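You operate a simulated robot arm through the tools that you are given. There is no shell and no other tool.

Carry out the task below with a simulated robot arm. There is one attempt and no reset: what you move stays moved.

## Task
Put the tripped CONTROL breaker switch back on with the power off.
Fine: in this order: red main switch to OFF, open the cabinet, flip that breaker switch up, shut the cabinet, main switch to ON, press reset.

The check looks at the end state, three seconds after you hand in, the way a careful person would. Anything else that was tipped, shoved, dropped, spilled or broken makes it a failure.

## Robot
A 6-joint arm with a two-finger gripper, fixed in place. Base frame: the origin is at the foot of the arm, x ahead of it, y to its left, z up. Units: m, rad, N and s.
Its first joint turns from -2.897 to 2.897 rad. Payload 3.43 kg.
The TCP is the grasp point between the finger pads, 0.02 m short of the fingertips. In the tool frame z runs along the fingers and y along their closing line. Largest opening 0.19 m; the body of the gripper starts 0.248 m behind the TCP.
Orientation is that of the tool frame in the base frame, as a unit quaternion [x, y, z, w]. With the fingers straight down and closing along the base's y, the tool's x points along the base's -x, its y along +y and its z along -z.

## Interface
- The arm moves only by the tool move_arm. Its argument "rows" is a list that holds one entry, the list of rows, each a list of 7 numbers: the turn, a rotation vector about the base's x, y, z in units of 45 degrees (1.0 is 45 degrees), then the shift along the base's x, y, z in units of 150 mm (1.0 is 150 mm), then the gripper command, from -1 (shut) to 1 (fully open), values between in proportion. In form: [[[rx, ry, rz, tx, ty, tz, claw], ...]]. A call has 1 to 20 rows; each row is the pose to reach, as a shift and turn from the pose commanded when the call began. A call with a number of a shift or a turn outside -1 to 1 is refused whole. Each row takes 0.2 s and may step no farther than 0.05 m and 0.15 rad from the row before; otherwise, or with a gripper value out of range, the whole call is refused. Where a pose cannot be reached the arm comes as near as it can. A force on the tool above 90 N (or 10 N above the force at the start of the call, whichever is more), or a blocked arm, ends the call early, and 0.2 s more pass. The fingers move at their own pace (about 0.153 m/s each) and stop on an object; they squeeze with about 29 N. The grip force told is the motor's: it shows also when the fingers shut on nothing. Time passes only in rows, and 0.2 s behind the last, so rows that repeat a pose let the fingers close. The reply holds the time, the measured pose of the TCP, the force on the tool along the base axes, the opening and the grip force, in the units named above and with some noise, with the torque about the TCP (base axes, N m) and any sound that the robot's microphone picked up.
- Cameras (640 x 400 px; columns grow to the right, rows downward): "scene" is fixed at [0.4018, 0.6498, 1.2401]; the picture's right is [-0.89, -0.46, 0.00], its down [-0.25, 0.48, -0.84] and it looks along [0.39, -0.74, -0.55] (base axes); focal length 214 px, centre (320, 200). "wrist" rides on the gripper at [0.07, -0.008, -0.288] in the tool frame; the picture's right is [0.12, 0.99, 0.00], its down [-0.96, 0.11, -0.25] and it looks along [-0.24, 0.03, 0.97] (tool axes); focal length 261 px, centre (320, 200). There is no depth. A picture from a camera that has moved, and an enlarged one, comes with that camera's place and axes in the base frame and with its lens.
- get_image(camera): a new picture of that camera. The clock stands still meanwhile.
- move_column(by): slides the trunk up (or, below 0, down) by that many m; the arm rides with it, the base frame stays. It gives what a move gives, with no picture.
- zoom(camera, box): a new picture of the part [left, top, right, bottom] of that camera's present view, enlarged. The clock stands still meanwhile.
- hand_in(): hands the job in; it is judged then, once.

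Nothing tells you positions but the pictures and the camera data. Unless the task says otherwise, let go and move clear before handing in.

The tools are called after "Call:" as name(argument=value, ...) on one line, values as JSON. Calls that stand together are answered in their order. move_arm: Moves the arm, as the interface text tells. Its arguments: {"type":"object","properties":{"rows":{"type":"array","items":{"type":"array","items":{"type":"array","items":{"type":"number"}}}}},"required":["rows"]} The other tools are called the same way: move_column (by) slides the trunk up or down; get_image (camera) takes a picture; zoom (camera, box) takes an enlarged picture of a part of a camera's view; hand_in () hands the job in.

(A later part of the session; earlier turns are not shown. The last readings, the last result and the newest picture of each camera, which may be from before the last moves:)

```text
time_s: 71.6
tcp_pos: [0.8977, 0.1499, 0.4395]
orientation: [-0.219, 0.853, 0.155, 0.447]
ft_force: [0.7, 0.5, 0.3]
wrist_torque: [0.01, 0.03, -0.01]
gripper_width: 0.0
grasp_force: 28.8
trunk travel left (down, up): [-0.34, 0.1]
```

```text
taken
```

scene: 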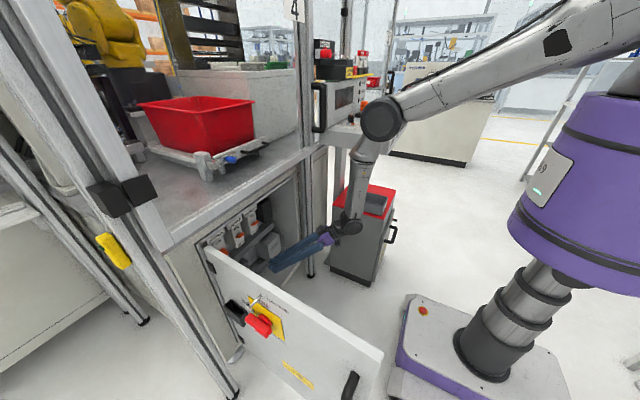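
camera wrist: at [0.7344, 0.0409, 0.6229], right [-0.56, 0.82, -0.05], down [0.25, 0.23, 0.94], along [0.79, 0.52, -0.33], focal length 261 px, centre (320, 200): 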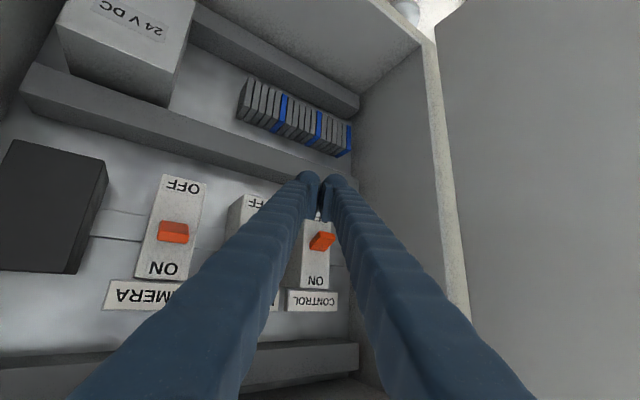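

Trunk lowered; now I rise to just under lever level and advance.

Call:
move_arm(rows=[[[0, 0, 0, 0.0, 0.0, 0.2, -1], [0, 0, 0, 0.1, 0.07, 0.4, -1], [0, 0, 0, 0.3, 0.2, 0.42, -1], [0, 0, 0, 0.5, 0.34, 0.42, -1]]])

Call:
zoom(camera="wrist", box=[220, 140, 420, 300])

Call:
zoom(camera="scene", box=[195, 190, 295, 270])

```text
time_s: 72.6
tcp_pos: [0.9705, 0.201, 0.5017]
orientation: [-0.22, 0.854, 0.155, 0.446]
ft_force: [0.7, -0.9, -0.3]
wrist_torque: [-0.01, -0.01, 0.02]
gripper_width: 0.0002
grasp_force: 29.3
out of reach, approached as far as the arm can: row 1, 2
trunk travel left (down, up): [-0.34, 0.1]
```

```text
2.50 times, centred on (320, 220) of wrist
camera zoom: at [0.7403, 0.0437, 0.6017], right [-0.57, 0.82, -0.03], down [0.25, 0.21, 0.94], along [0.78, 0.53, -0.33], focal length 652 px, centre (320, 150)
```

zoom: 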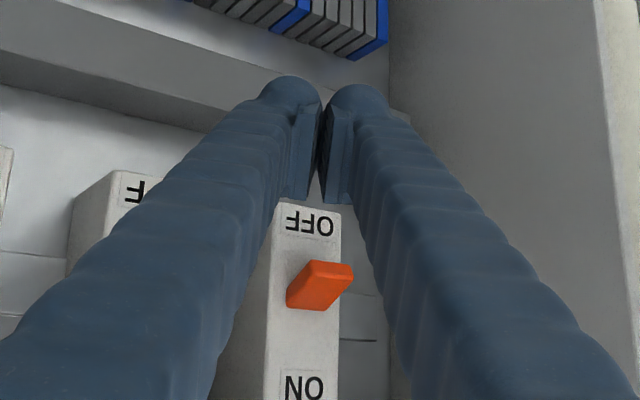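

```text
5.00 times, centred on (245, 230) of scene
camera zoom: at [0.4018, 0.6498, 1.2401], right [-0.89, -0.46, 0.0], down [-0.25, 0.48, -0.84], along [0.39, -0.74, -0.55], focal length 1072 px, centre (695, 50)
```

zoom: 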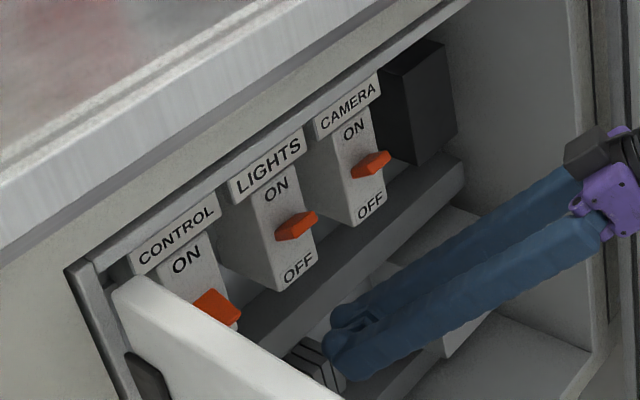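

In reach now. I advance the tips under the lever.

Call:
move_arm(rows=[[[0, 0, 0, 0.14, 0.1, 0, -1], [0, 0, 0, 0.28, 0.2, 0, -1], [0, 0, 0, 0.4, 0.3, 0, -1]]])

Call:
zoom(camera="wrist", box=[220, 140, 420, 300])

Call:
zoom(camera="scene", box=[195, 190, 295, 270])

```text
time_s: 73.4
tcp_pos: [1.03, 0.2441, 0.5015]
orientation: [-0.22, 0.854, 0.155, 0.447]
ft_force: [0.9, 0.8, -0.1]
wrist_torque: [-0.01, 0.02, -0.03]
gripper_width: 0.0001
grasp_force: 29.4
trunk travel left (down, up): [-0.34, 0.1]
```

```text
2.50 times, centred on (320, 220) of wrist
camera zoom: at [0.8004, 0.0883, 0.6016], right [-0.57, 0.82, -0.03], down [0.25, 0.21, 0.94], along [0.78, 0.53, -0.33], focal length 652 px, centre (320, 150)
```

zoom: 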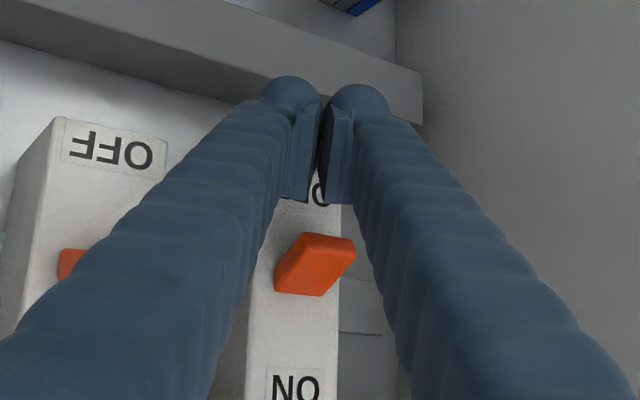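

```text
5.00 times, centred on (245, 230) of scene
camera zoom: at [0.4018, 0.6498, 1.2401], right [-0.89, -0.46, 0.0], down [-0.25, 0.48, -0.84], along [0.39, -0.74, -0.55], focal length 1072 px, centre (695, 50)
```

zoom: 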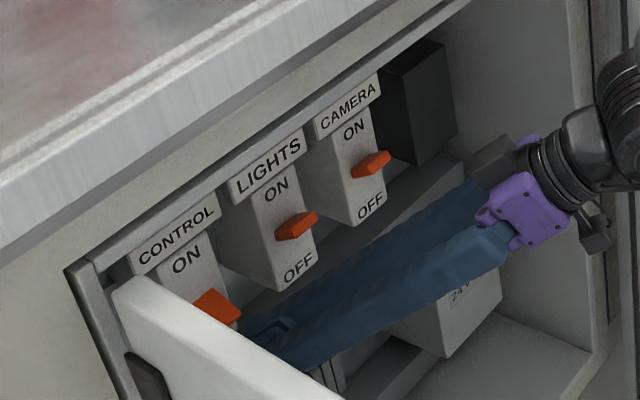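

The lever's bottom is at z≈0.535 and its face at x=1.08. I advance another ~1.3 cm, then lift in small steps to push the lever up.

Call:
move_arm(rows=[[[0, 0, 0, 0.07, 0.045, 0, -1], [0, 0, 0, 0.075, 0.05, 0.07, -1], [0, 0, 0, 0.075, 0.05, 0.14, -1], [0, 0, 0, 0.075, 0.05, 0.2, -1], [0, 0, 0, 0.075, 0.05, 0.25, -1]]])

Call:
zoom(camera="wrist", box=[220, 140, 420, 300])

Call:
zoom(camera="scene", box=[195, 190, 295, 270])

```text
time_s: 74.6
tcp_pos: [1.0443, 0.2526, 0.5421]
orientation: [-0.22, 0.853, 0.155, 0.448]
ft_force: [0.0, -0.3, -0.1]
wrist_torque: [0.0, -0.05, -0.03]
gripper_width: 0.0
grasp_force: 28.9
trunk travel left (down, up): [-0.34, 0.1]
```

```text
2.50 times, centred on (320, 220) of wrist
camera zoom: at [0.8134, 0.0962, 0.6399], right [-0.57, 0.82, -0.03], down [0.25, 0.21, 0.94], along [0.78, 0.53, -0.33], focal length 652 px, centre (320, 150)
```

zoom: 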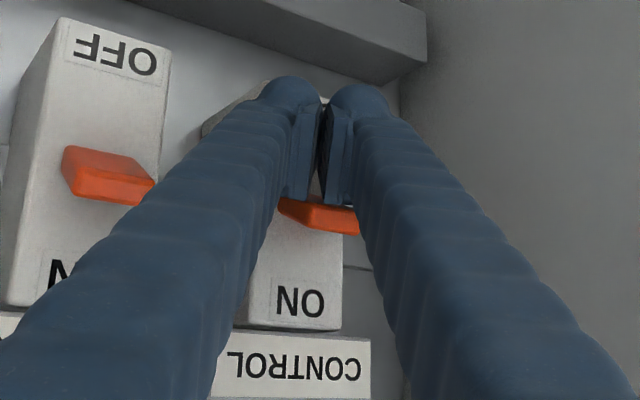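

```text
5.00 times, centred on (245, 230) of scene
camera zoom: at [0.4018, 0.6498, 1.2401], right [-0.89, -0.46, 0.0], down [-0.25, 0.48, -0.84], along [0.39, -0.74, -0.55], focal length 1072 px, centre (695, 50)
```

zoom: 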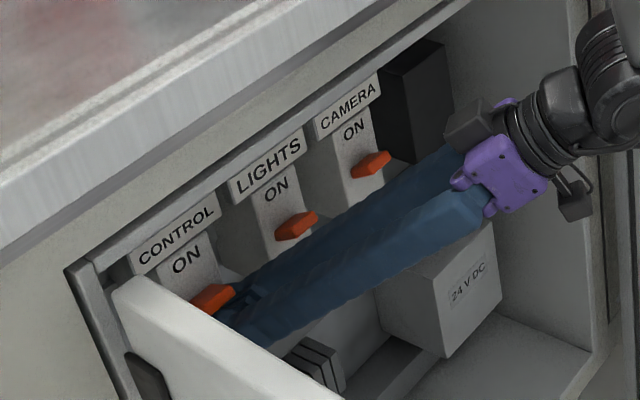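

The lever is starting to move up. I lift further in small steps.

Call:
move_arm(rows=[[[0, 0, 0, 0, 0, 0.07, -1], [0, 0, 0, 0, 0, 0.14, -1], [0, 0, 0, 0, 0, 0.2, -1]]])

Call:
zoom(camera="wrist", box=[220, 140, 420, 300])

Call:
zoom(camera="scene", box=[195, 190, 295, 270])

```text
time_s: 75.4
tcp_pos: [1.0342, 0.2482, 0.5527]
orientation: [-0.219, 0.859, 0.153, 0.437]
ft_force: [-20.4, -14.7, -58.2]
wrist_torque: [0.1, 1.07, -0.28]
gripper_width: 0.0
grasp_force: 29.1
trunk travel left (down, up): [-0.34, 0.1]
```

```text
2.50 times, centred on (320, 220) of wrist
camera zoom: at [0.8054, 0.093, 0.6589], right [-0.57, 0.82, -0.03], down [0.28, 0.22, 0.94], along [0.78, 0.52, -0.35], focal length 652 px, centre (320, 150)
```

zoom: 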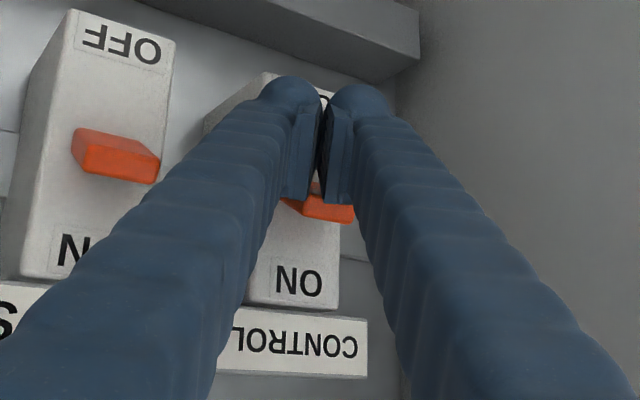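

```text
5.00 times, centred on (245, 230) of scene
camera zoom: at [0.4018, 0.6498, 1.2401], right [-0.89, -0.46, 0.0], down [-0.25, 0.48, -0.84], along [0.39, -0.74, -0.55], focal length 1072 px, centre (695, 50)
```

zoom: 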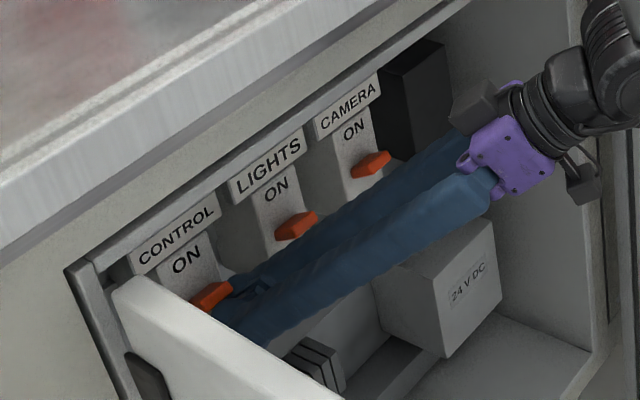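

Force rose sharply, and the CONTROL lever's offset from its ON label matches the others. I lower and back out, then verify.

Call:
move_arm(rows=[[[0, 0, 0, 0, 0, -0.1, -1], [0, 0, 0, 0, 0, -0.25, -1], [0, 0, 0, -0.15, -0.1, -0.3, -1], [0, 0, 0, -0.35, -0.23, -0.3, -1], [0, 0, 0, -0.6, -0.4, -0.3, -1]]])

Call:
get_image(camera="wrist")

Call:
zoom(camera="scene", box=[195, 190, 295, 270])

```text
time_s: 76.6
tcp_pos: [0.9533, 0.1936, 0.5256]
orientation: [-0.22, 0.853, 0.155, 0.447]
ft_force: [0.2, -0.4, 0.5]
wrist_torque: [-0.04, 0.04, 0.0]
gripper_width: 0.0
grasp_force: 29.3
trunk travel left (down, up): [-0.34, 0.1]
```

```text
taken
camera wrist: at [0.7225, 0.0365, 0.6242], right [-0.57, 0.82, -0.03], down [0.25, 0.21, 0.94], along [0.78, 0.53, -0.33], focal length 261 px, centre (320, 200)
```

wrist: 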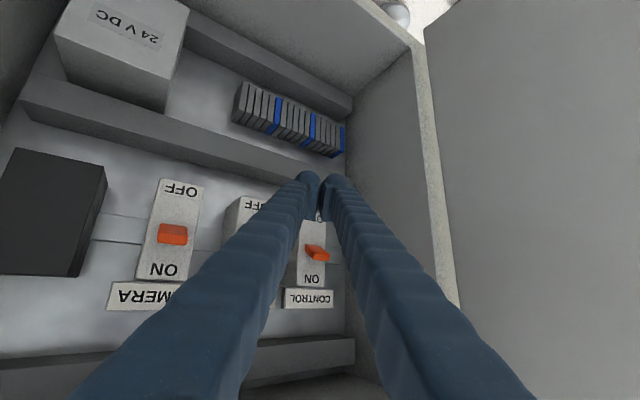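

```text
5.00 times, centred on (245, 230) of scene
camera zoom: at [0.4018, 0.6498, 1.2401], right [-0.89, -0.46, 0.0], down [-0.25, 0.48, -0.84], along [0.39, -0.74, -0.55], focal length 1072 px, centre (695, 50)
```

zoom: 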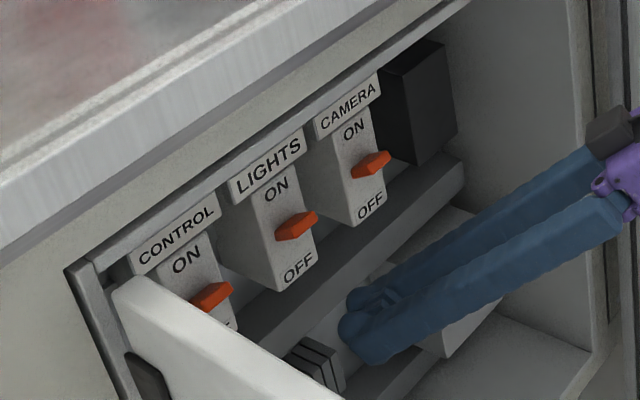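

CONTROL is now at ON like the others. Next I retract out of the cabinet and bring the tool to vertical to go for the door.

Call:
move_arm(rows=[[[0, 0, 0, -0.22, -0.12, 0, -1], [0, 0, 0, -0.45, -0.24, 0, -1], [-0.03, 0.05, 0, -0.65, -0.36, 0, -1], [-0.06, 0.1, 0, -0.85, -0.45, 0, -1], [-0.1, 0.17, 0, -1, -0.5, 0, -1]]])

Call:
move_arm(rows=[[[-0.05, 0.1, 0, -0.15, 0, 0.05, -1], [-0.1, 0.2, 0, -0.3, 0, 0.1, -1], [-0.17, 0.3, 0, -0.45, 0, 0.2, -1], [-0.23, 0.4, 0, -0.6, 0, 0.35, -1], [-0.3, 0.5, 0, -0.75, 0, 0.5, -1], [-0.37, 0.62, 0, -0.8, 0, 0.7, -1], [-0.4, 0.7, 0, -0.8, 0, 0.9, -1]]])

Call:
get_image(camera="scene")

Call:
get_image(camera="wrist")

```text
time_s: 77.8
tcp_pos: [0.8479, 0.1147, 0.5136]
orientation: [-0.223, 0.889, 0.164, 0.364]
ft_force: [0.6, -0.2, -0.9]
wrist_torque: [0.01, -0.03, 0.03]
gripper_width: 0.0
grasp_force: 29.1
out of reach, approached as far as the arm can: row 1, 2, 3, 4, 5
trunk travel left (down, up): [-0.34, 0.1]
```

```text
time_s: 79.4
tcp_pos: [0.7277, 0.1139, 0.6496]
orientation: [-0.219, 0.97, 0.075, 0.072]
ft_force: [-2.0, -0.4, 0.7]
wrist_torque: [0.01, -0.27, -0.05]
gripper_width: 0.0002
grasp_force: 29.0
trunk travel left (down, up): [-0.34, 0.1]
```

```text
taken
```

scene: 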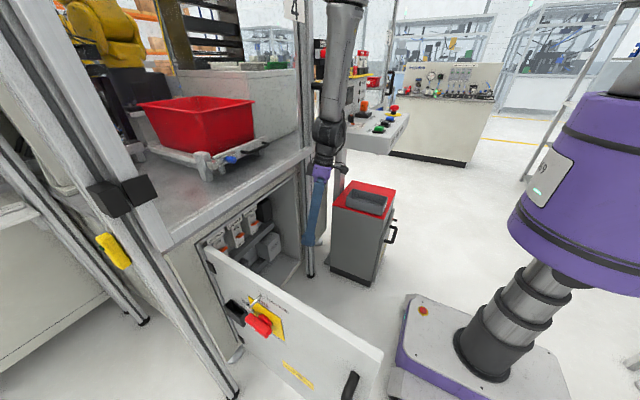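

```text
taken
camera wrist: at [0.6374, 0.0262, 0.9178], right [-0.54, 0.84, 0.09], down [0.78, 0.46, 0.42], along [0.31, 0.3, -0.9], focal length 261 px, centre (320, 200)
```

wrist: 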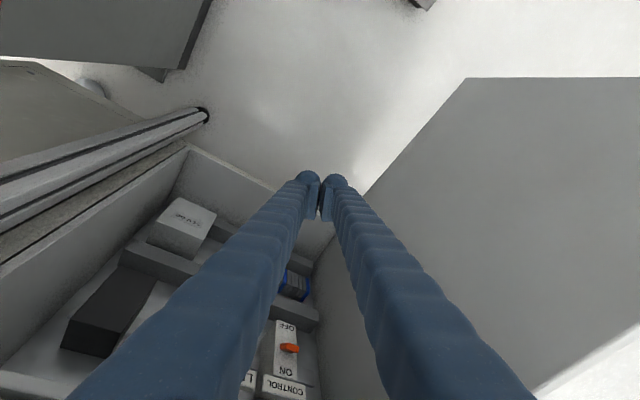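

The tool is nearly vertical. I lift above the door top and straighten.

Call:
move_arm(rows=[[[-0.04, 0.02, 0, -0.1, 0.05, 0.15, -1], [-0.08, 0.05, 0, -0.2, 0.1, 0.3, -1], [-0.12, 0.07, 0, -0.3, 0.15, 0.48, -1], [-0.16, 0.1, 0, -0.4, 0.2, 0.66, -1], [-0.2, 0.12, 0, -0.5, 0.25, 0.83, -1], [-0.227, 0.137, 0, -0.6, 0.3, 1, -1]]])

Call:
move_arm(rows=[[[0, 0, -0.05, -0.1, 0.05, 0.15, -0.8], [0, 0, -0.1, -0.2, 0.15, 0.3, -0.4], [0, 0, -0.15, -0.3, 0.3, 0.45, -0.2], [0, 0, -0.2, -0.4, 0.45, 0.6, 0], [0, 0, -0.25, -0.5, 0.6, 0.7, 0], [0, 0, -0.3, -0.6, 0.75, 0.8, 0]]])

Call:
get_image(camera="scene")

Call:
get_image(camera="wrist")

```text
time_s: 80.8
tcp_pos: [0.6376, 0.1603, 0.8008]
orientation: [-0.224, 0.975, 0.002, -0.001]
ft_force: [-1.0, 0.8, 0.2]
wrist_torque: [-0.02, -0.05, 0.04]
gripper_width: 0.0001
grasp_force: 29.4
trunk travel left (down, up): [-0.34, 0.1]
```

```text
time_s: 82.2
tcp_pos: [0.5466, 0.2721, 0.9209]
orientation: [-0.108, 0.994, 0.003, -0.001]
ft_force: [-1.3, -0.7, 0.1]
wrist_torque: [-0.04, -0.03, -0.01]
gripper_width: 0.0951
grasp_force: 0.0
trunk travel left (down, up): [-0.34, 0.1]
```

```text
taken
```

scene: 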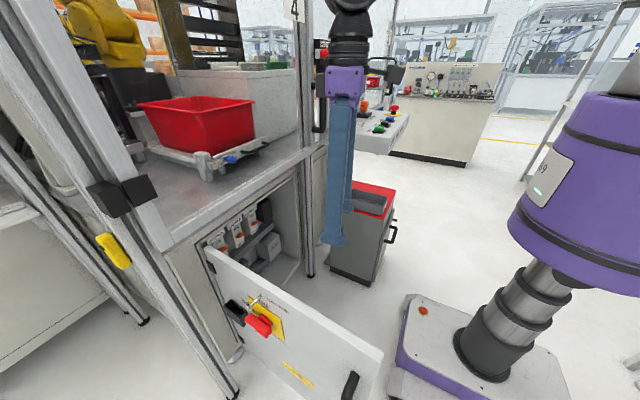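

```text
taken
camera wrist: at [0.4795, 0.2475, 1.2076], right [-0.33, 0.94, 0.0], down [0.92, 0.32, 0.25], along [0.23, 0.08, -0.97], focal length 261 px, centre (320, 200)
```

wrist: 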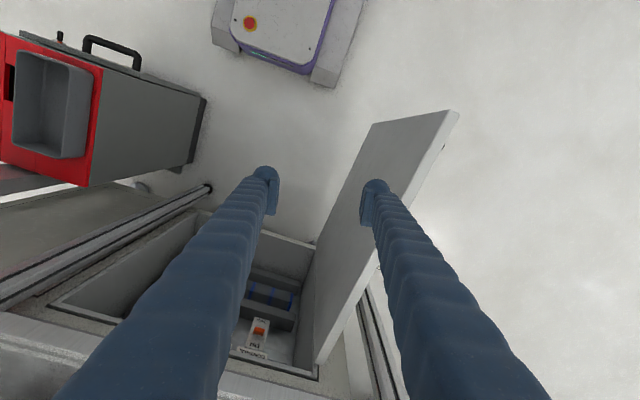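

The door's top edge runs from (0.897, 0.404) to (0.378, 0.434). I'll straddle it from above at x≈0.515, y≈0.426, fingers open ~9 cm.

Call:
move_arm(rows=[[[0, 0, -0.06, -0.04, 0.2, 0, 0], [0, 0, -0.12, -0.08, 0.4, 0, 0], [0, 0, -0.18, -0.13, 0.6, 0, 0], [0, 0, -0.24, -0.17, 0.8, 0, 0], [0, 0, -0.3, -0.21, 1.0, 0, 0]]])

Call:
get_image(camera="wrist")

Call:
get_image(camera="scene")

```text
time_s: 83.4
tcp_pos: [0.5158, 0.4235, 0.9195]
orientation: [0.011, 1.0, 0.001, -0.001]
ft_force: [0.0, 1.3, 0.0]
wrist_torque: [-0.02, -0.05, 0.03]
gripper_width: 0.0953
grasp_force: 0.0
trunk travel left (down, up): [-0.34, 0.1]
```

```text
taken
camera wrist: at [0.4452, 0.4149, 1.2072], right [-0.1, 1.0, 0.0], down [0.96, 0.09, 0.25], along [0.25, 0.03, -0.97], focal length 261 px, centre (320, 200)
```

wrist: 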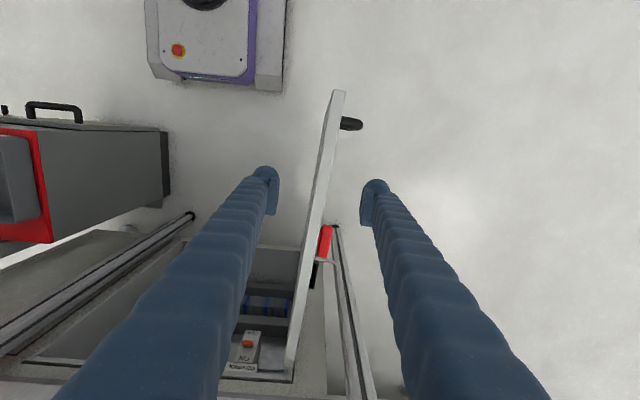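

```text
taken
```

scene: 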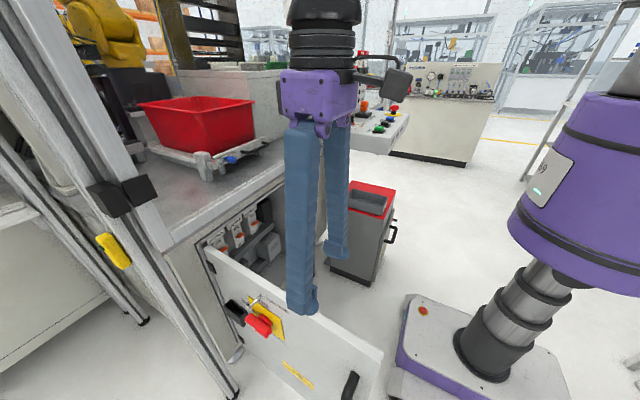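

The door edge is centered between the fingers. I descend so the fingers straddle the top edge.

Call:
move_arm(rows=[[[0, 0, 0, 0, 0.02, -0.25, 0], [0, 0, 0, 0, 0.02, -0.5, 0], [0, 0, 0, 0, 0.02, -0.75, 0], [0, 0, 0, 0, 0.02, -1, 0]]])

Call:
move_arm(rows=[[[0, 0, 0, 0, 0, -0.2, 0], [0, 0, 0, 0, 0, -0.4, -0.2], [0, 0, 0, 0, 0, -0.45, -0.35]]])

Call:
get_image(camera="wrist")

Call:
get_image(camera="scene")

```text
time_s: 84.4
tcp_pos: [0.5168, 0.4251, 0.7689]
orientation: [0.009, 1.0, 0.002, 0.0]
ft_force: [0.2, 0.9, -0.6]
wrist_torque: [-0.04, 0.03, 0.02]
gripper_width: 0.0949
grasp_force: 0.3
trunk travel left (down, up): [-0.34, 0.1]
```

```text
time_s: 85.2
tcp_pos: [0.5156, 0.4262, 0.7026]
orientation: [0.009, 1.0, 0.002, -0.001]
ft_force: [-1.3, -0.3, -0.4]
wrist_torque: [-0.04, -0.01, 0.03]
gripper_width: 0.0617
grasp_force: 0.1
trunk travel left (down, up): [-0.34, 0.1]
```

```text
taken
camera wrist: at [0.446, 0.4171, 0.9895], right [-0.1, 0.99, 0.0], down [0.96, 0.1, 0.25], along [0.25, 0.03, -0.97], focal length 261 px, centre (320, 200)
```

wrist: 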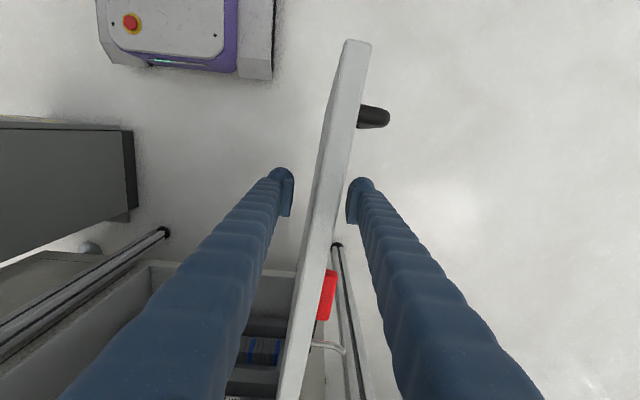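

```text
taken
```

scene: 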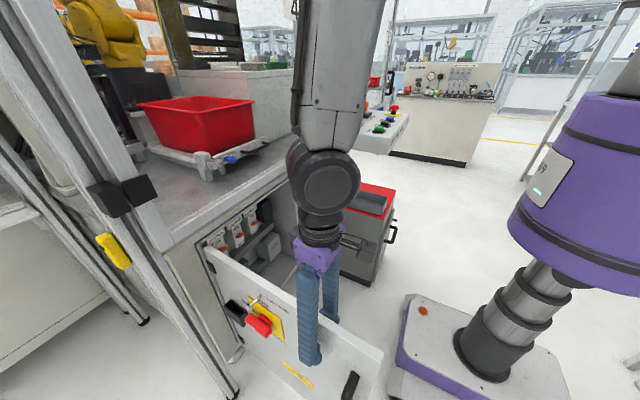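

Straddled well. I sweep the door closed along its arc, first to about 70°.

Call:
move_arm(rows=[[[0, 0, 0.06, 0, -0.13, 0, -0.35], [0, 0, 0.12, 0, -0.267, 0, -0.35], [0, 0, 0.18, 0.012, -0.4, 0, -0.35], [0, 0, 0.25, 0.027, -0.54, 0, -0.35], [0, 0, 0.31, 0.05, -0.67, 0, -0.35], [0, 0, 0.37, 0.08, -0.79, 0, -0.35], [0, 0, 0.43, 0.115, -0.9, 0, -0.35], [0, 0, 0.49, 0.15, -1, 0, -0.35]]])

Call:
get_image(camera="wrist")

Call:
get_image(camera="scene")

```text
time_s: 87.0
tcp_pos: [0.5383, 0.2741, 0.7007]
orientation: [-0.182, 0.983, 0.001, -0.001]
ft_force: [0.2, -0.1, 0.6]
wrist_torque: [0.0, 0.0, -0.01]
gripper_width: 0.0618
grasp_force: 0.1
trunk travel left (down, up): [-0.34, 0.1]
```

```text
taken
camera wrist: at [0.4766, 0.2403, 0.9892], right [-0.47, 0.88, 0.0], down [0.86, 0.45, 0.25], along [0.22, 0.12, -0.97], focal length 261 px, centre (320, 200)
```

wrist: 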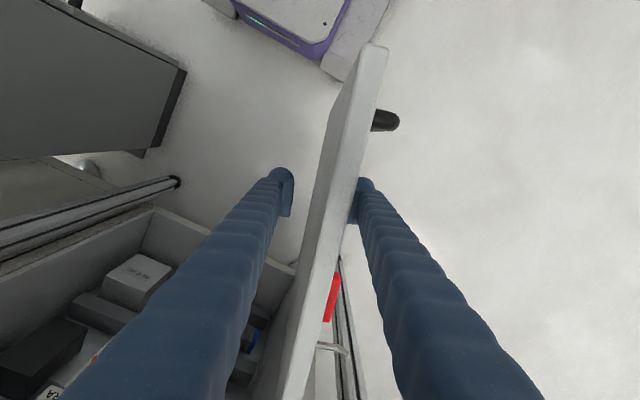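

```text
taken
```

scene: 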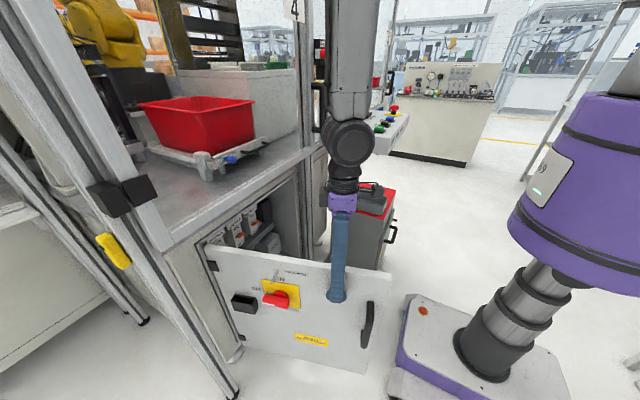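

Working well. Continue to about 48°.

Call:
move_arm(rows=[[[0, 0, 0.08, 0.065, -0.16, 0, -0.35], [0, 0, 0.17, 0.137, -0.32, 0, -0.35], [0, 0, 0.25, 0.225, -0.47, 0, -0.35], [0, 0, 0.33, 0.315, -0.62, 0, -0.35], [0, 0, 0.42, 0.42, -0.76, 0, -0.35], [0, 0, 0.5, 0.53, -0.892, 0, -0.35]]])

Call:
get_image(camera="wrist")

Call:
get_image(camera="scene")

```text
time_s: 88.4
tcp_pos: [0.6179, 0.139, 0.7028]
orientation: [-0.372, 0.928, 0.001, -0.001]
ft_force: [0.6, -0.2, -0.2]
wrist_torque: [0.01, -0.03, 0.02]
gripper_width: 0.0616
grasp_force: 0.0
trunk travel left (down, up): [-0.34, 0.1]
```

```text
taken
camera wrist: at [0.5739, 0.0852, 0.9888], right [-0.77, 0.64, 0.0], down [0.62, 0.75, 0.25], along [0.15, 0.19, -0.97], focal length 261 px, centre (320, 200)
```

wrist: 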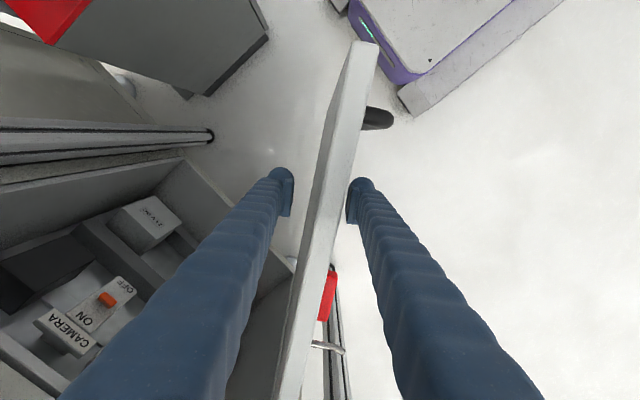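

```text
taken
```

scene: 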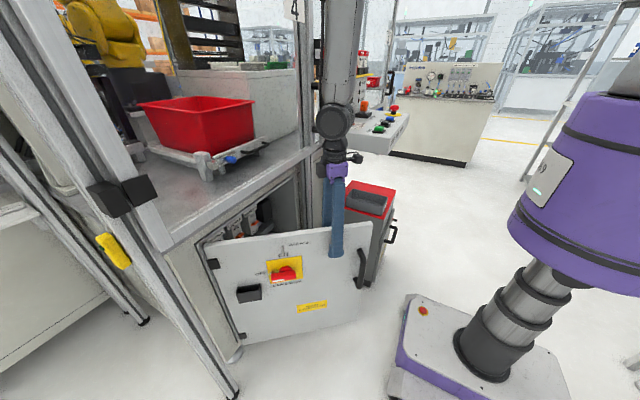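

Continue to about 30°, checking clearance to the guard and panel.

Call:
move_arm(rows=[[[0, 0, 0.07, 0.098, -0.094, 0, -0.35], [0, 0, 0.13, 0.196, -0.187, 0, -0.35], [0, 0, 0.2, 0.305, -0.275, 0, -0.35], [0, 0, 0.27, 0.413, -0.363, 0, -0.35], [0, 0, 0.33, 0.53, -0.44, 0, -0.35], [0, 0, 0.4, 0.645, -0.514, 0, -0.35]]])

Call:
get_image(camera="wrist")

Call:
get_image(camera="scene")

```text
time_s: 89.8
tcp_pos: [0.7139, 0.0631, 0.7024]
orientation: [-0.511, 0.86, 0.002, -0.002]
ft_force: [0.6, -0.2, 0.0]
wrist_torque: [0.01, 0.01, -0.01]
gripper_width: 0.0617
grasp_force: 0.0
trunk travel left (down, up): [-0.34, 0.1]
```

```text
taken
camera wrist: at [0.689, -0.0031, 0.9889], right [-0.93, 0.37, 0.0], down [0.36, 0.9, 0.25], along [0.09, 0.23, -0.97], focal length 261 px, centre (320, 200)
```

wrist: 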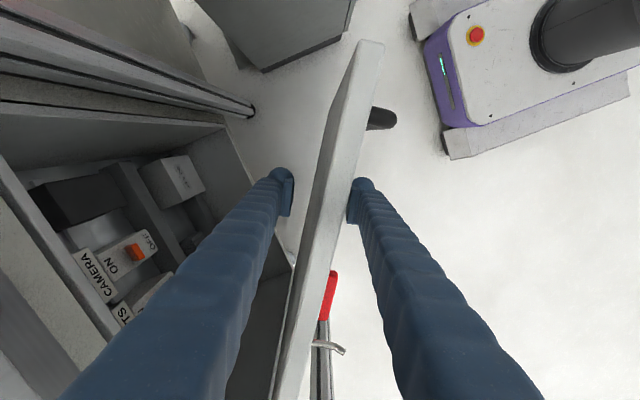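

```text
taken
```

scene: 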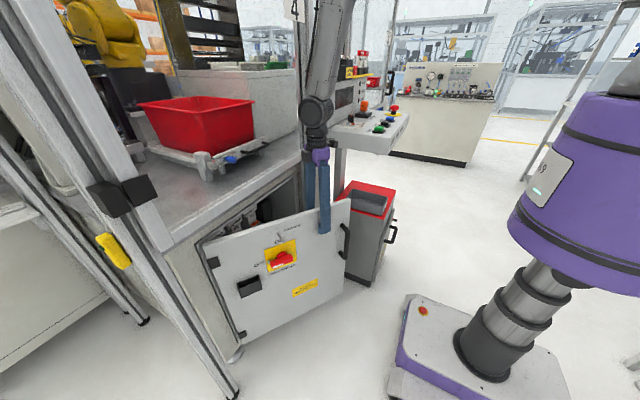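

The door is at ~30°. Pushing the rest must be done from the front with a pitched tool, so I lift out over the top edge now and back away.

Call:
move_arm(rows=[[[0, 0, 0, 0, 0, 0.2, -0.35], [0, 0, 0, 0, 0, 0.45, -0.35], [0, 0, 0, 0, 0, 0.7, -0.35], [0, 0, 0, 0, 0, 0.95, -0.35], [0, 0, 0, -0.03, 0, 1, -0.35]]])

Call:
move_arm(rows=[[[0, 0, -0.1, -0.1, 0.05, 0.1, -0.5], [0, 0, -0.2, -0.25, 0.12, 0.15, -1], [0, 0, -0.3, -0.4, 0.2, 0.15, -1], [0, 0, -0.4, -0.55, 0.3, 0.15, -1], [0, 0, -0.5, -0.7, 0.4, 0.15, -1], [0, 0, -0.6, -0.85, 0.5, 0.15, -1], [0, 0, -0.7, -0.97, 0.6, 0.1, -1], [0, 0, -0.75, -1, 0.65, 0, -1]]])

Call:
get_image(camera="wrist")

Call:
get_image(camera="scene")

```text
time_s: 91.0
tcp_pos: [0.7096, 0.0635, 0.8513]
orientation: [-0.51, 0.86, 0.0, -0.002]
ft_force: [0.4, -0.5, 0.1]
wrist_torque: [-0.02, 0.02, 0.02]
gripper_width: 0.062
grasp_force: 0.0
trunk travel left (down, up): [-0.34, 0.1]
```

```text
time_s: 92.8
tcp_pos: [0.5607, 0.1617, 0.8511]
orientation: [-0.239, 0.971, 0.002, -0.001]
ft_force: [0.4, -0.1, -0.5]
wrist_torque: [-0.02, 0.03, 0.01]
gripper_width: 0.0001
grasp_force: 29.4
trunk travel left (down, up): [-0.34, 0.1]
```

```text
taken
camera wrist: at [0.5031, 0.1212, 1.1388], right [-0.57, 0.82, 0.0], down [0.8, 0.55, 0.25], along [0.2, 0.14, -0.97], focal length 261 px, centre (320, 200)
```

wrist: 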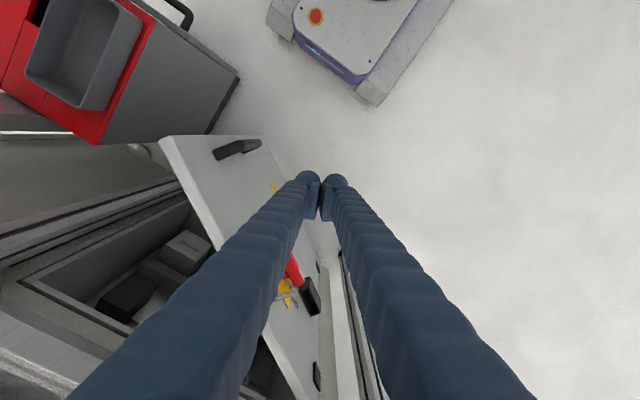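

```text
taken
```

scene: 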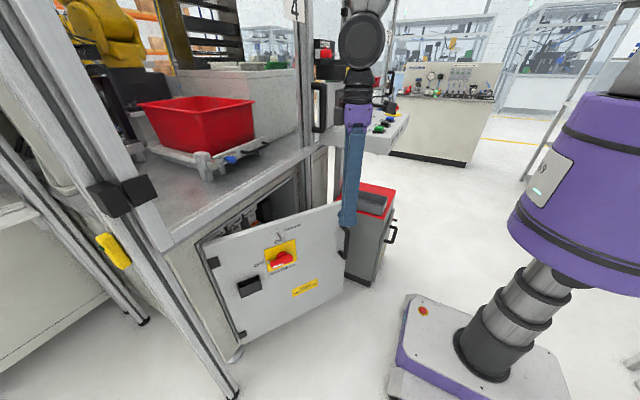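

Door stays at ~30°. I descend in front of it, then pitch up with a ~28° heading.

Call:
move_arm(rows=[[[0, 0, 0, 0, 0, -0.25, -1], [0, 0, 0, 0, 0, -0.5, -1], [0, 0, 0, 0, 0, -0.75, -1], [0, 0, 0, 0, 0, -1, -1]]])

Call:
move_arm(rows=[[[0, 0, 0, 0, 0, -0.25, -1], [0, 0, 0, 0, 0, -0.5, -1], [0, 0, 0, 0, 0, -0.75, -1]]])

Call:
move_arm(rows=[[[0.058, -0.11, 0, 0.05, -0.02, -0.15, -1], [0.116, -0.22, 0, 0.1, -0.03, -0.3, -1], [0.174, -0.33, 0, 0.2, -0.04, -0.45, -1], [0.232, -0.44, 0, 0.3, -0.05, -0.6, -1], [0.29, -0.55, 0, 0.4, -0.05, -0.7, -1], [0.35, -0.66, 0, 0.5, -0.05, -0.75, -1], [0.41, -0.77, 0, 0.6, -0.05, -0.75, -1], [0.465, -0.885, 0, 0.7, -0.05, -0.75, -1]]])

Call:
get_image(camera="wrist")

Call:
get_image(camera="scene")

```text
time_s: 93.8
tcp_pos: [0.5595, 0.1604, 0.7022]
orientation: [-0.24, 0.971, 0.001, -0.001]
ft_force: [-0.8, 0.0, 0.4]
wrist_torque: [0.03, 0.06, 0.02]
gripper_width: 0.0
grasp_force: 28.8
trunk travel left (down, up): [-0.34, 0.1]
```

```text
time_s: 94.6
tcp_pos: [0.5596, 0.1626, 0.5899]
orientation: [-0.239, 0.971, 0.002, 0.0]
ft_force: [0.6, 0.2, -0.2]
wrist_torque: [-0.01, 0.02, 0.01]
gripper_width: 0.0
grasp_force: 29.0
trunk travel left (down, up): [-0.34, 0.1]
```

```text
time_s: 96.4
tcp_pos: [0.6648, 0.154, 0.477]
orientation: [-0.22, 0.897, 0.092, 0.372]
ft_force: [1.2, 0.0, 0.4]
wrist_torque: [0.01, 0.06, -0.02]
gripper_width: 0.0
grasp_force: 28.9
trunk travel left (down, up): [-0.34, 0.1]
```

```text
taken
camera wrist: at [0.4454, 0.0277, 0.6302], right [-0.54, 0.84, -0.08], down [0.39, 0.34, 0.86], along [0.75, 0.43, -0.51], focal length 261 px, centre (320, 200)
```

wrist: 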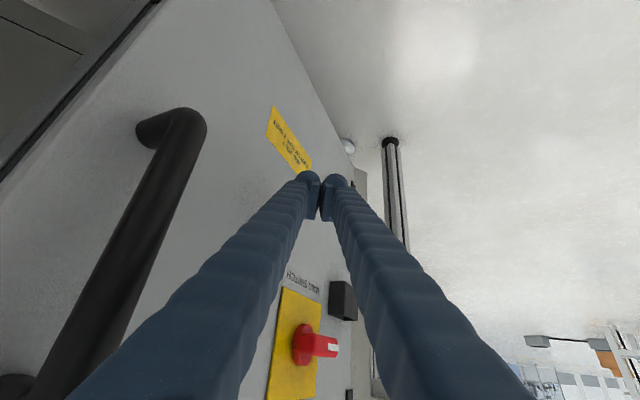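

```text
taken
```

scene: 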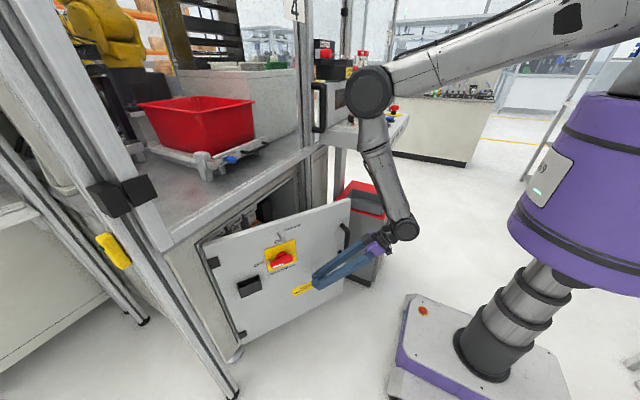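

I have clear reach here. I push the door's outer face with closed fingertips at low height, away from the knob and handle.

Call:
move_arm(rows=[[[0, 0, 0, 0.2, 0.06, 0, -1], [0, 0, 0, 0.4, 0.12, 0, -1], [0, 0, 0, 0.6, 0.16, 0, -1], [0, 0, 0, 0.75, 0.17, 0, -1], [0, 0, 0, 0.88, 0.1, 0, -1], [0, 0, 0, 1, 0.05, 0, -1]]])

Call:
get_image(camera="scene")

Call:
get_image(camera="wrist")

```text
time_s: 97.8
tcp_pos: [0.8132, 0.1612, 0.477]
orientation: [-0.222, 0.897, 0.093, 0.37]
ft_force: [-0.5, 0.1, 0.4]
wrist_torque: [-0.01, -0.04, 0.01]
gripper_width: 0.0
grasp_force: 29.3
trunk travel left (down, up): [-0.34, 0.1]
```

```text
taken
```

scene: 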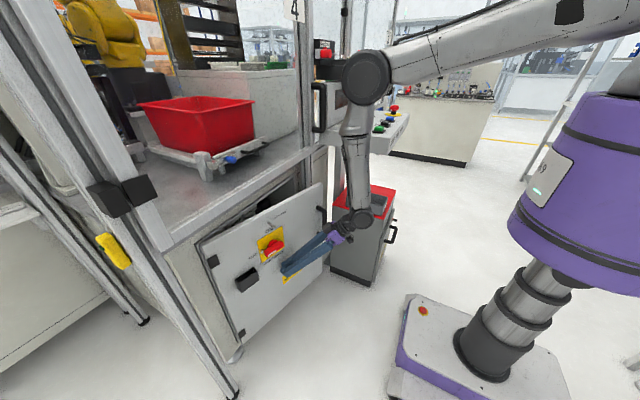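

```text
taken
camera wrist: at [0.5948, 0.0353, 0.6299], right [-0.54, 0.84, -0.08], down [0.4, 0.34, 0.85], along [0.74, 0.43, -0.51], focal length 261 px, centre (320, 200)
```

wrist: 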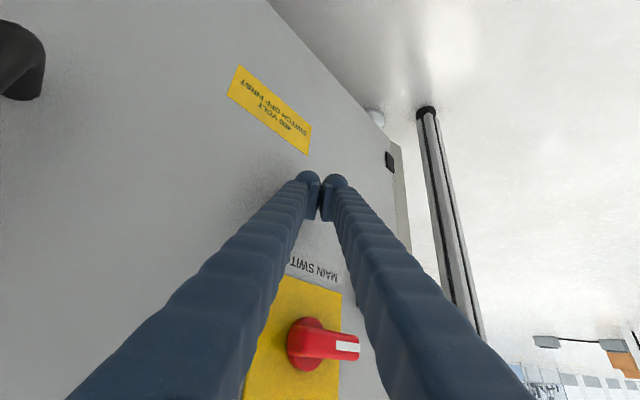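

The door is at ~17° now. I keep pushing until it seats.

Call:
move_arm(rows=[[[0, 0, 0, 0.12, -0.01, 0, -1], [0, 0, 0, 0.24, -0.03, 0, -1], [0, 0, 0, 0.36, -0.05, 0, -1], [0, 0, 0, 0.46, -0.06, 0, -1], [0, 0, 0, 0.54, -0.07, 0, -1], [0, 0, 0, 0.6, -0.07, 0, -1]]])

Call:
get_image(camera="scene")

Call:
zoom(camera="scene", box=[180, 160, 340, 280])

```text
time_s: 99.2
tcp_pos: [0.8917, 0.1513, 0.4752]
orientation: [-0.223, 0.899, 0.094, 0.365]
ft_force: [-81.9, -4.7, 38.8]
wrist_torque: [-0.72, -1.62, -1.71]
gripper_width: 0.0001
grasp_force: 29.6
trunk travel left (down, up): [-0.34, 0.1]
```

```text
taken
```

scene: 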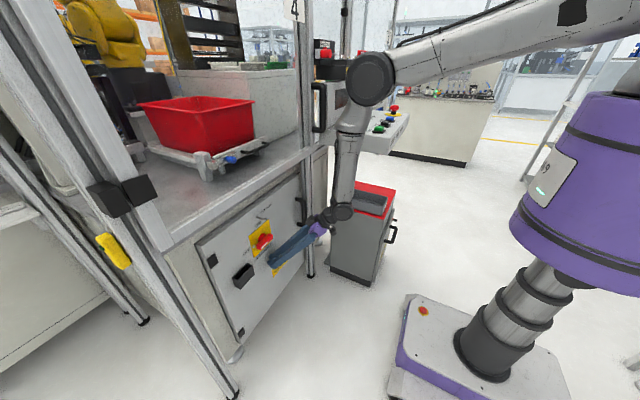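

```text
3.33 times, centred on (260, 220) of scene
camera zoom: at [0.4018, 0.6498, 1.2401], right [-0.89, -0.46, 0.0], down [-0.25, 0.48, -0.84], along [0.39, -0.74, -0.55], focal length 715 px, centre (520, 133)
```

zoom: 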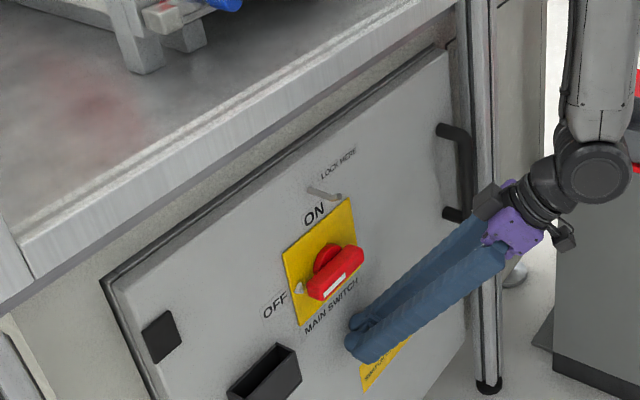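

The door is seated flush with firm resistance. I back off, check it stays shut, and set up for turning the main switch ON by pushing its lever around.

Call:
move_arm(rows=[[[0, 0, 0, -0.1, 0, 0, -1], [0, 0, 0, -0.25, -0.02, 0, -1], [0.05, -0.1, 0, -0.45, -0.02, 0.05, -1], [0.1, -0.2, 0, -0.55, 0.0, 0.1, -1], [0.15, -0.3, 0, -0.6, 0.05, 0.18, -1], [0.205, -0.39, 0, -0.62, 0.1, 0.25, -1]]])

Call:
get_image(camera="wrist")

Call:
get_image(camera="scene")

```text
time_s: 100.6
tcp_pos: [0.8121, 0.166, 0.5151]
orientation: [-0.203, 0.819, 0.131, 0.521]
ft_force: [-0.3, 0.2, -0.4]
wrist_torque: [0.0, 0.07, -0.01]
gripper_width: 0.0001
grasp_force: 29.3
trunk travel left (down, up): [-0.34, 0.1]
```

```text
taken
camera wrist: at [0.5601, 0.0222, 0.573], right [-0.51, 0.85, -0.11], down [0.11, 0.19, 0.98], along [0.85, 0.49, -0.19], focal length 261 px, centre (320, 200)
```

wrist: 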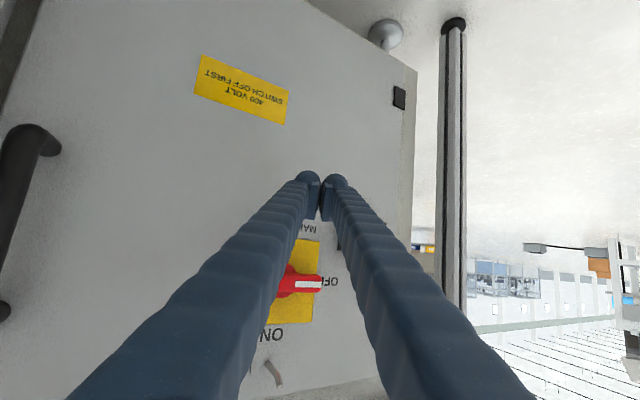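

```text
taken
```

scene: 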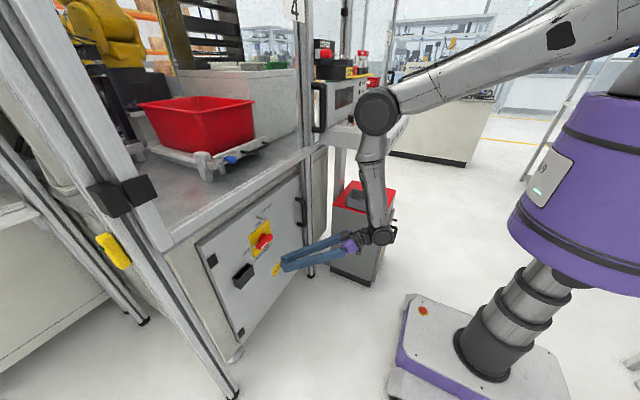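

The door stays shut. I position the closed fingertips just under the left (OFF-side) end of the lever.

Call:
move_arm(rows=[[[0, 0, 0, 0, 0.13, 0.1, -1], [0, 0, 0, 0.12, 0.25, 0.2, -1], [0, 0, 0, 0.25, 0.25, 0.27, -1], [0, 0, 0, 0.35, 0.25, 0.34, -1]]])

Call:
zoom(camera="scene", box=[220, 200, 300, 260])

Call:
zoom(camera="wrist", box=[220, 140, 420, 300])

```text
time_s: 101.6
tcp_pos: [0.8644, 0.2036, 0.5653]
orientation: [-0.203, 0.821, 0.13, 0.518]
ft_force: [0.2, 0.0, 0.3]
wrist_torque: [0.05, 0.01, 0.05]
gripper_width: 0.0004
grasp_force: 29.3
trunk travel left (down, up): [-0.34, 0.1]
```

```text
6.67 times, centred on (260, 230) of scene
camera zoom: at [0.4018, 0.6498, 1.2401], right [-0.89, -0.46, 0.0], down [-0.25, 0.48, -0.84], along [0.39, -0.74, -0.55], focal length 1430 px, centre (720, 0)
```

zoom: 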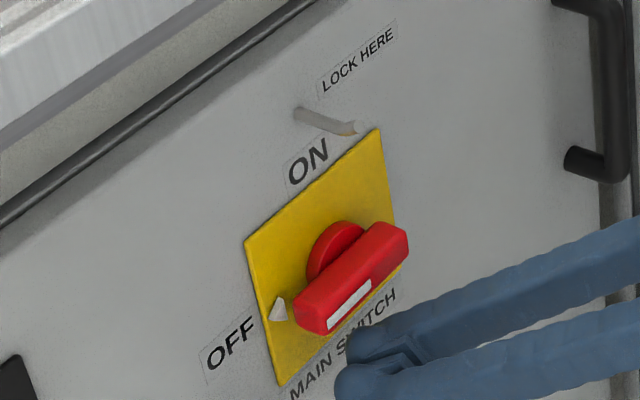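

```text
2.50 times, centred on (320, 220) of wrist
camera zoom: at [0.6116, 0.0602, 0.6235], right [-0.51, 0.85, -0.1], down [0.11, 0.19, 0.98], along [0.85, 0.49, -0.19], focal length 652 px, centre (320, 150)
```

zoom: 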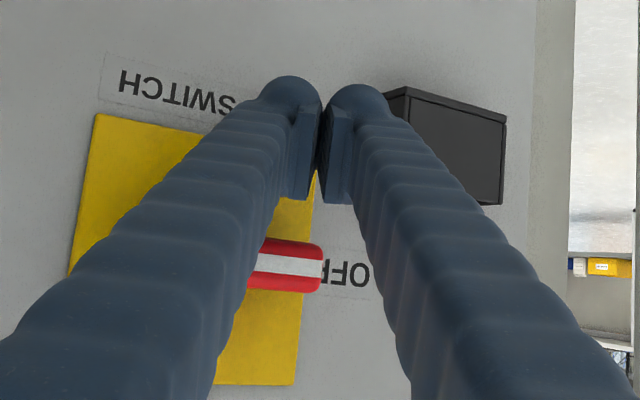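

The fingers are just below the lever's end. I lift along an arc to rotate the lever, first to ~45°.

Call:
move_arm(rows=[[[0, 0, 0, 0, 0, 0.07, -1], [0, 0, 0, 0, 0.01, 0.13, -1], [0, 0, 0, 0, 0.063, 0.21, -1], [0, 0, 0, 0, 0.085, 0.27, -1], [0, 0, 0, 0, 0.096, 0.33, -1]]])

Call:
zoom(camera="scene", box=[220, 200, 300, 260])

Call:
zoom(camera="wrist", box=[220, 140, 420, 300])

```text
time_s: 102.8
tcp_pos: [0.868, 0.2173, 0.6174]
orientation: [-0.202, 0.819, 0.129, 0.521]
ft_force: [-0.1, -0.4, 0.2]
wrist_torque: [0.02, 0.06, 0.04]
gripper_width: 0.0001
grasp_force: 28.9
trunk travel left (down, up): [-0.34, 0.1]
```

```text
6.67 times, centred on (260, 230) of scene
camera zoom: at [0.4018, 0.6498, 1.2401], right [-0.89, -0.46, 0.0], down [-0.25, 0.48, -0.84], along [0.39, -0.74, -0.55], focal length 1430 px, centre (720, 0)
```

zoom: 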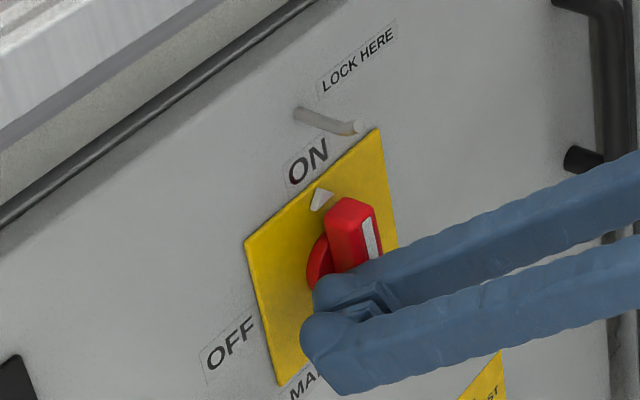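

```text
2.50 times, centred on (320, 220) of wrist
camera zoom: at [0.6148, 0.0739, 0.6754], right [-0.51, 0.86, -0.11], down [0.11, 0.19, 0.98], along [0.86, 0.48, -0.19], focal length 652 px, centre (320, 150)
```

zoom: 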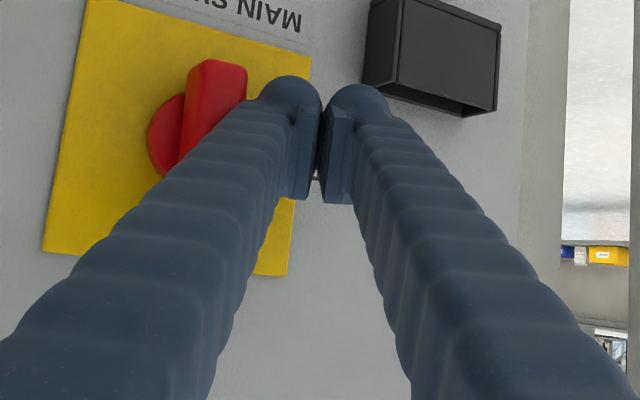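

The lever snapped nearly to ON. I nudge its top end slightly toward -y to be sure it's at its stop.

Call:
move_arm(rows=[[[0, 0, 0, 0, 0.03, 0.1, -1], [0, 0, 0, 0, 0.03, 0.2, -1], [0, 0, 0, 0, -0.03, 0.2, -1], [0, 0, 0, 0, -0.08, 0.2, -1], [0, 0, 0, 0, -0.11, 0.2, -1]]])

Call:
zoom(camera="scene", box=[220, 200, 300, 260])

Call:
zoom(camera="wrist", box=[220, 140, 420, 300])

```text
time_s: 104.0
tcp_pos: [0.8617, 0.2121, 0.6452]
orientation: [-0.21, 0.818, 0.135, 0.519]
ft_force: [-3.3, 73.4, 1.0]
wrist_torque: [-1.12, -0.08, 1.45]
gripper_width: 0.0
grasp_force: 28.4
trunk travel left (down, up): [-0.34, 0.1]
```

```text
6.67 times, centred on (260, 230) of scene
camera zoom: at [0.4018, 0.6498, 1.2401], right [-0.89, -0.46, 0.0], down [-0.25, 0.48, -0.84], along [0.39, -0.74, -0.55], focal length 1430 px, centre (720, 0)
```

zoom: 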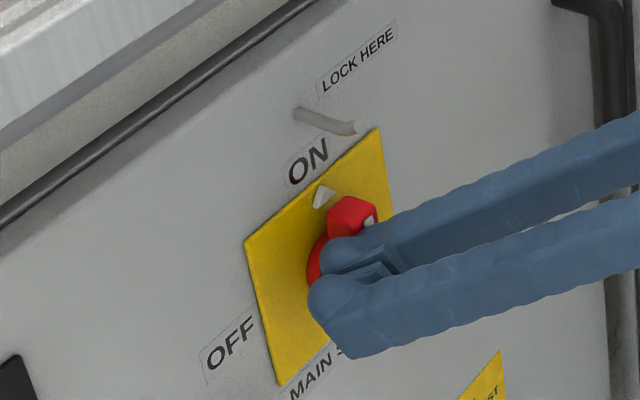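

```text
2.50 times, centred on (320, 220) of wrist
camera zoom: at [0.6118, 0.0632, 0.704], right [-0.52, 0.85, -0.11], down [0.11, 0.19, 0.98], along [0.84, 0.5, -0.19], focal length 652 px, centre (320, 150)
```

zoom: 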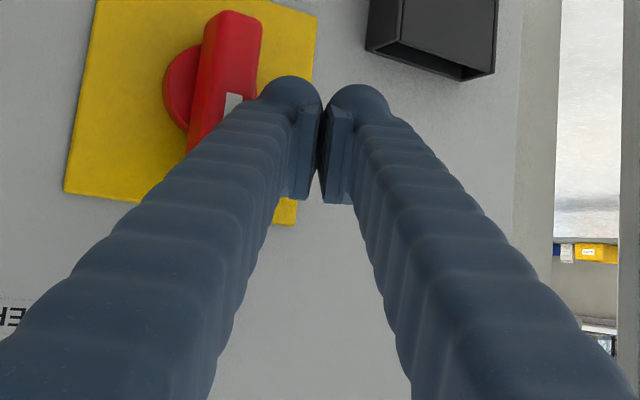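

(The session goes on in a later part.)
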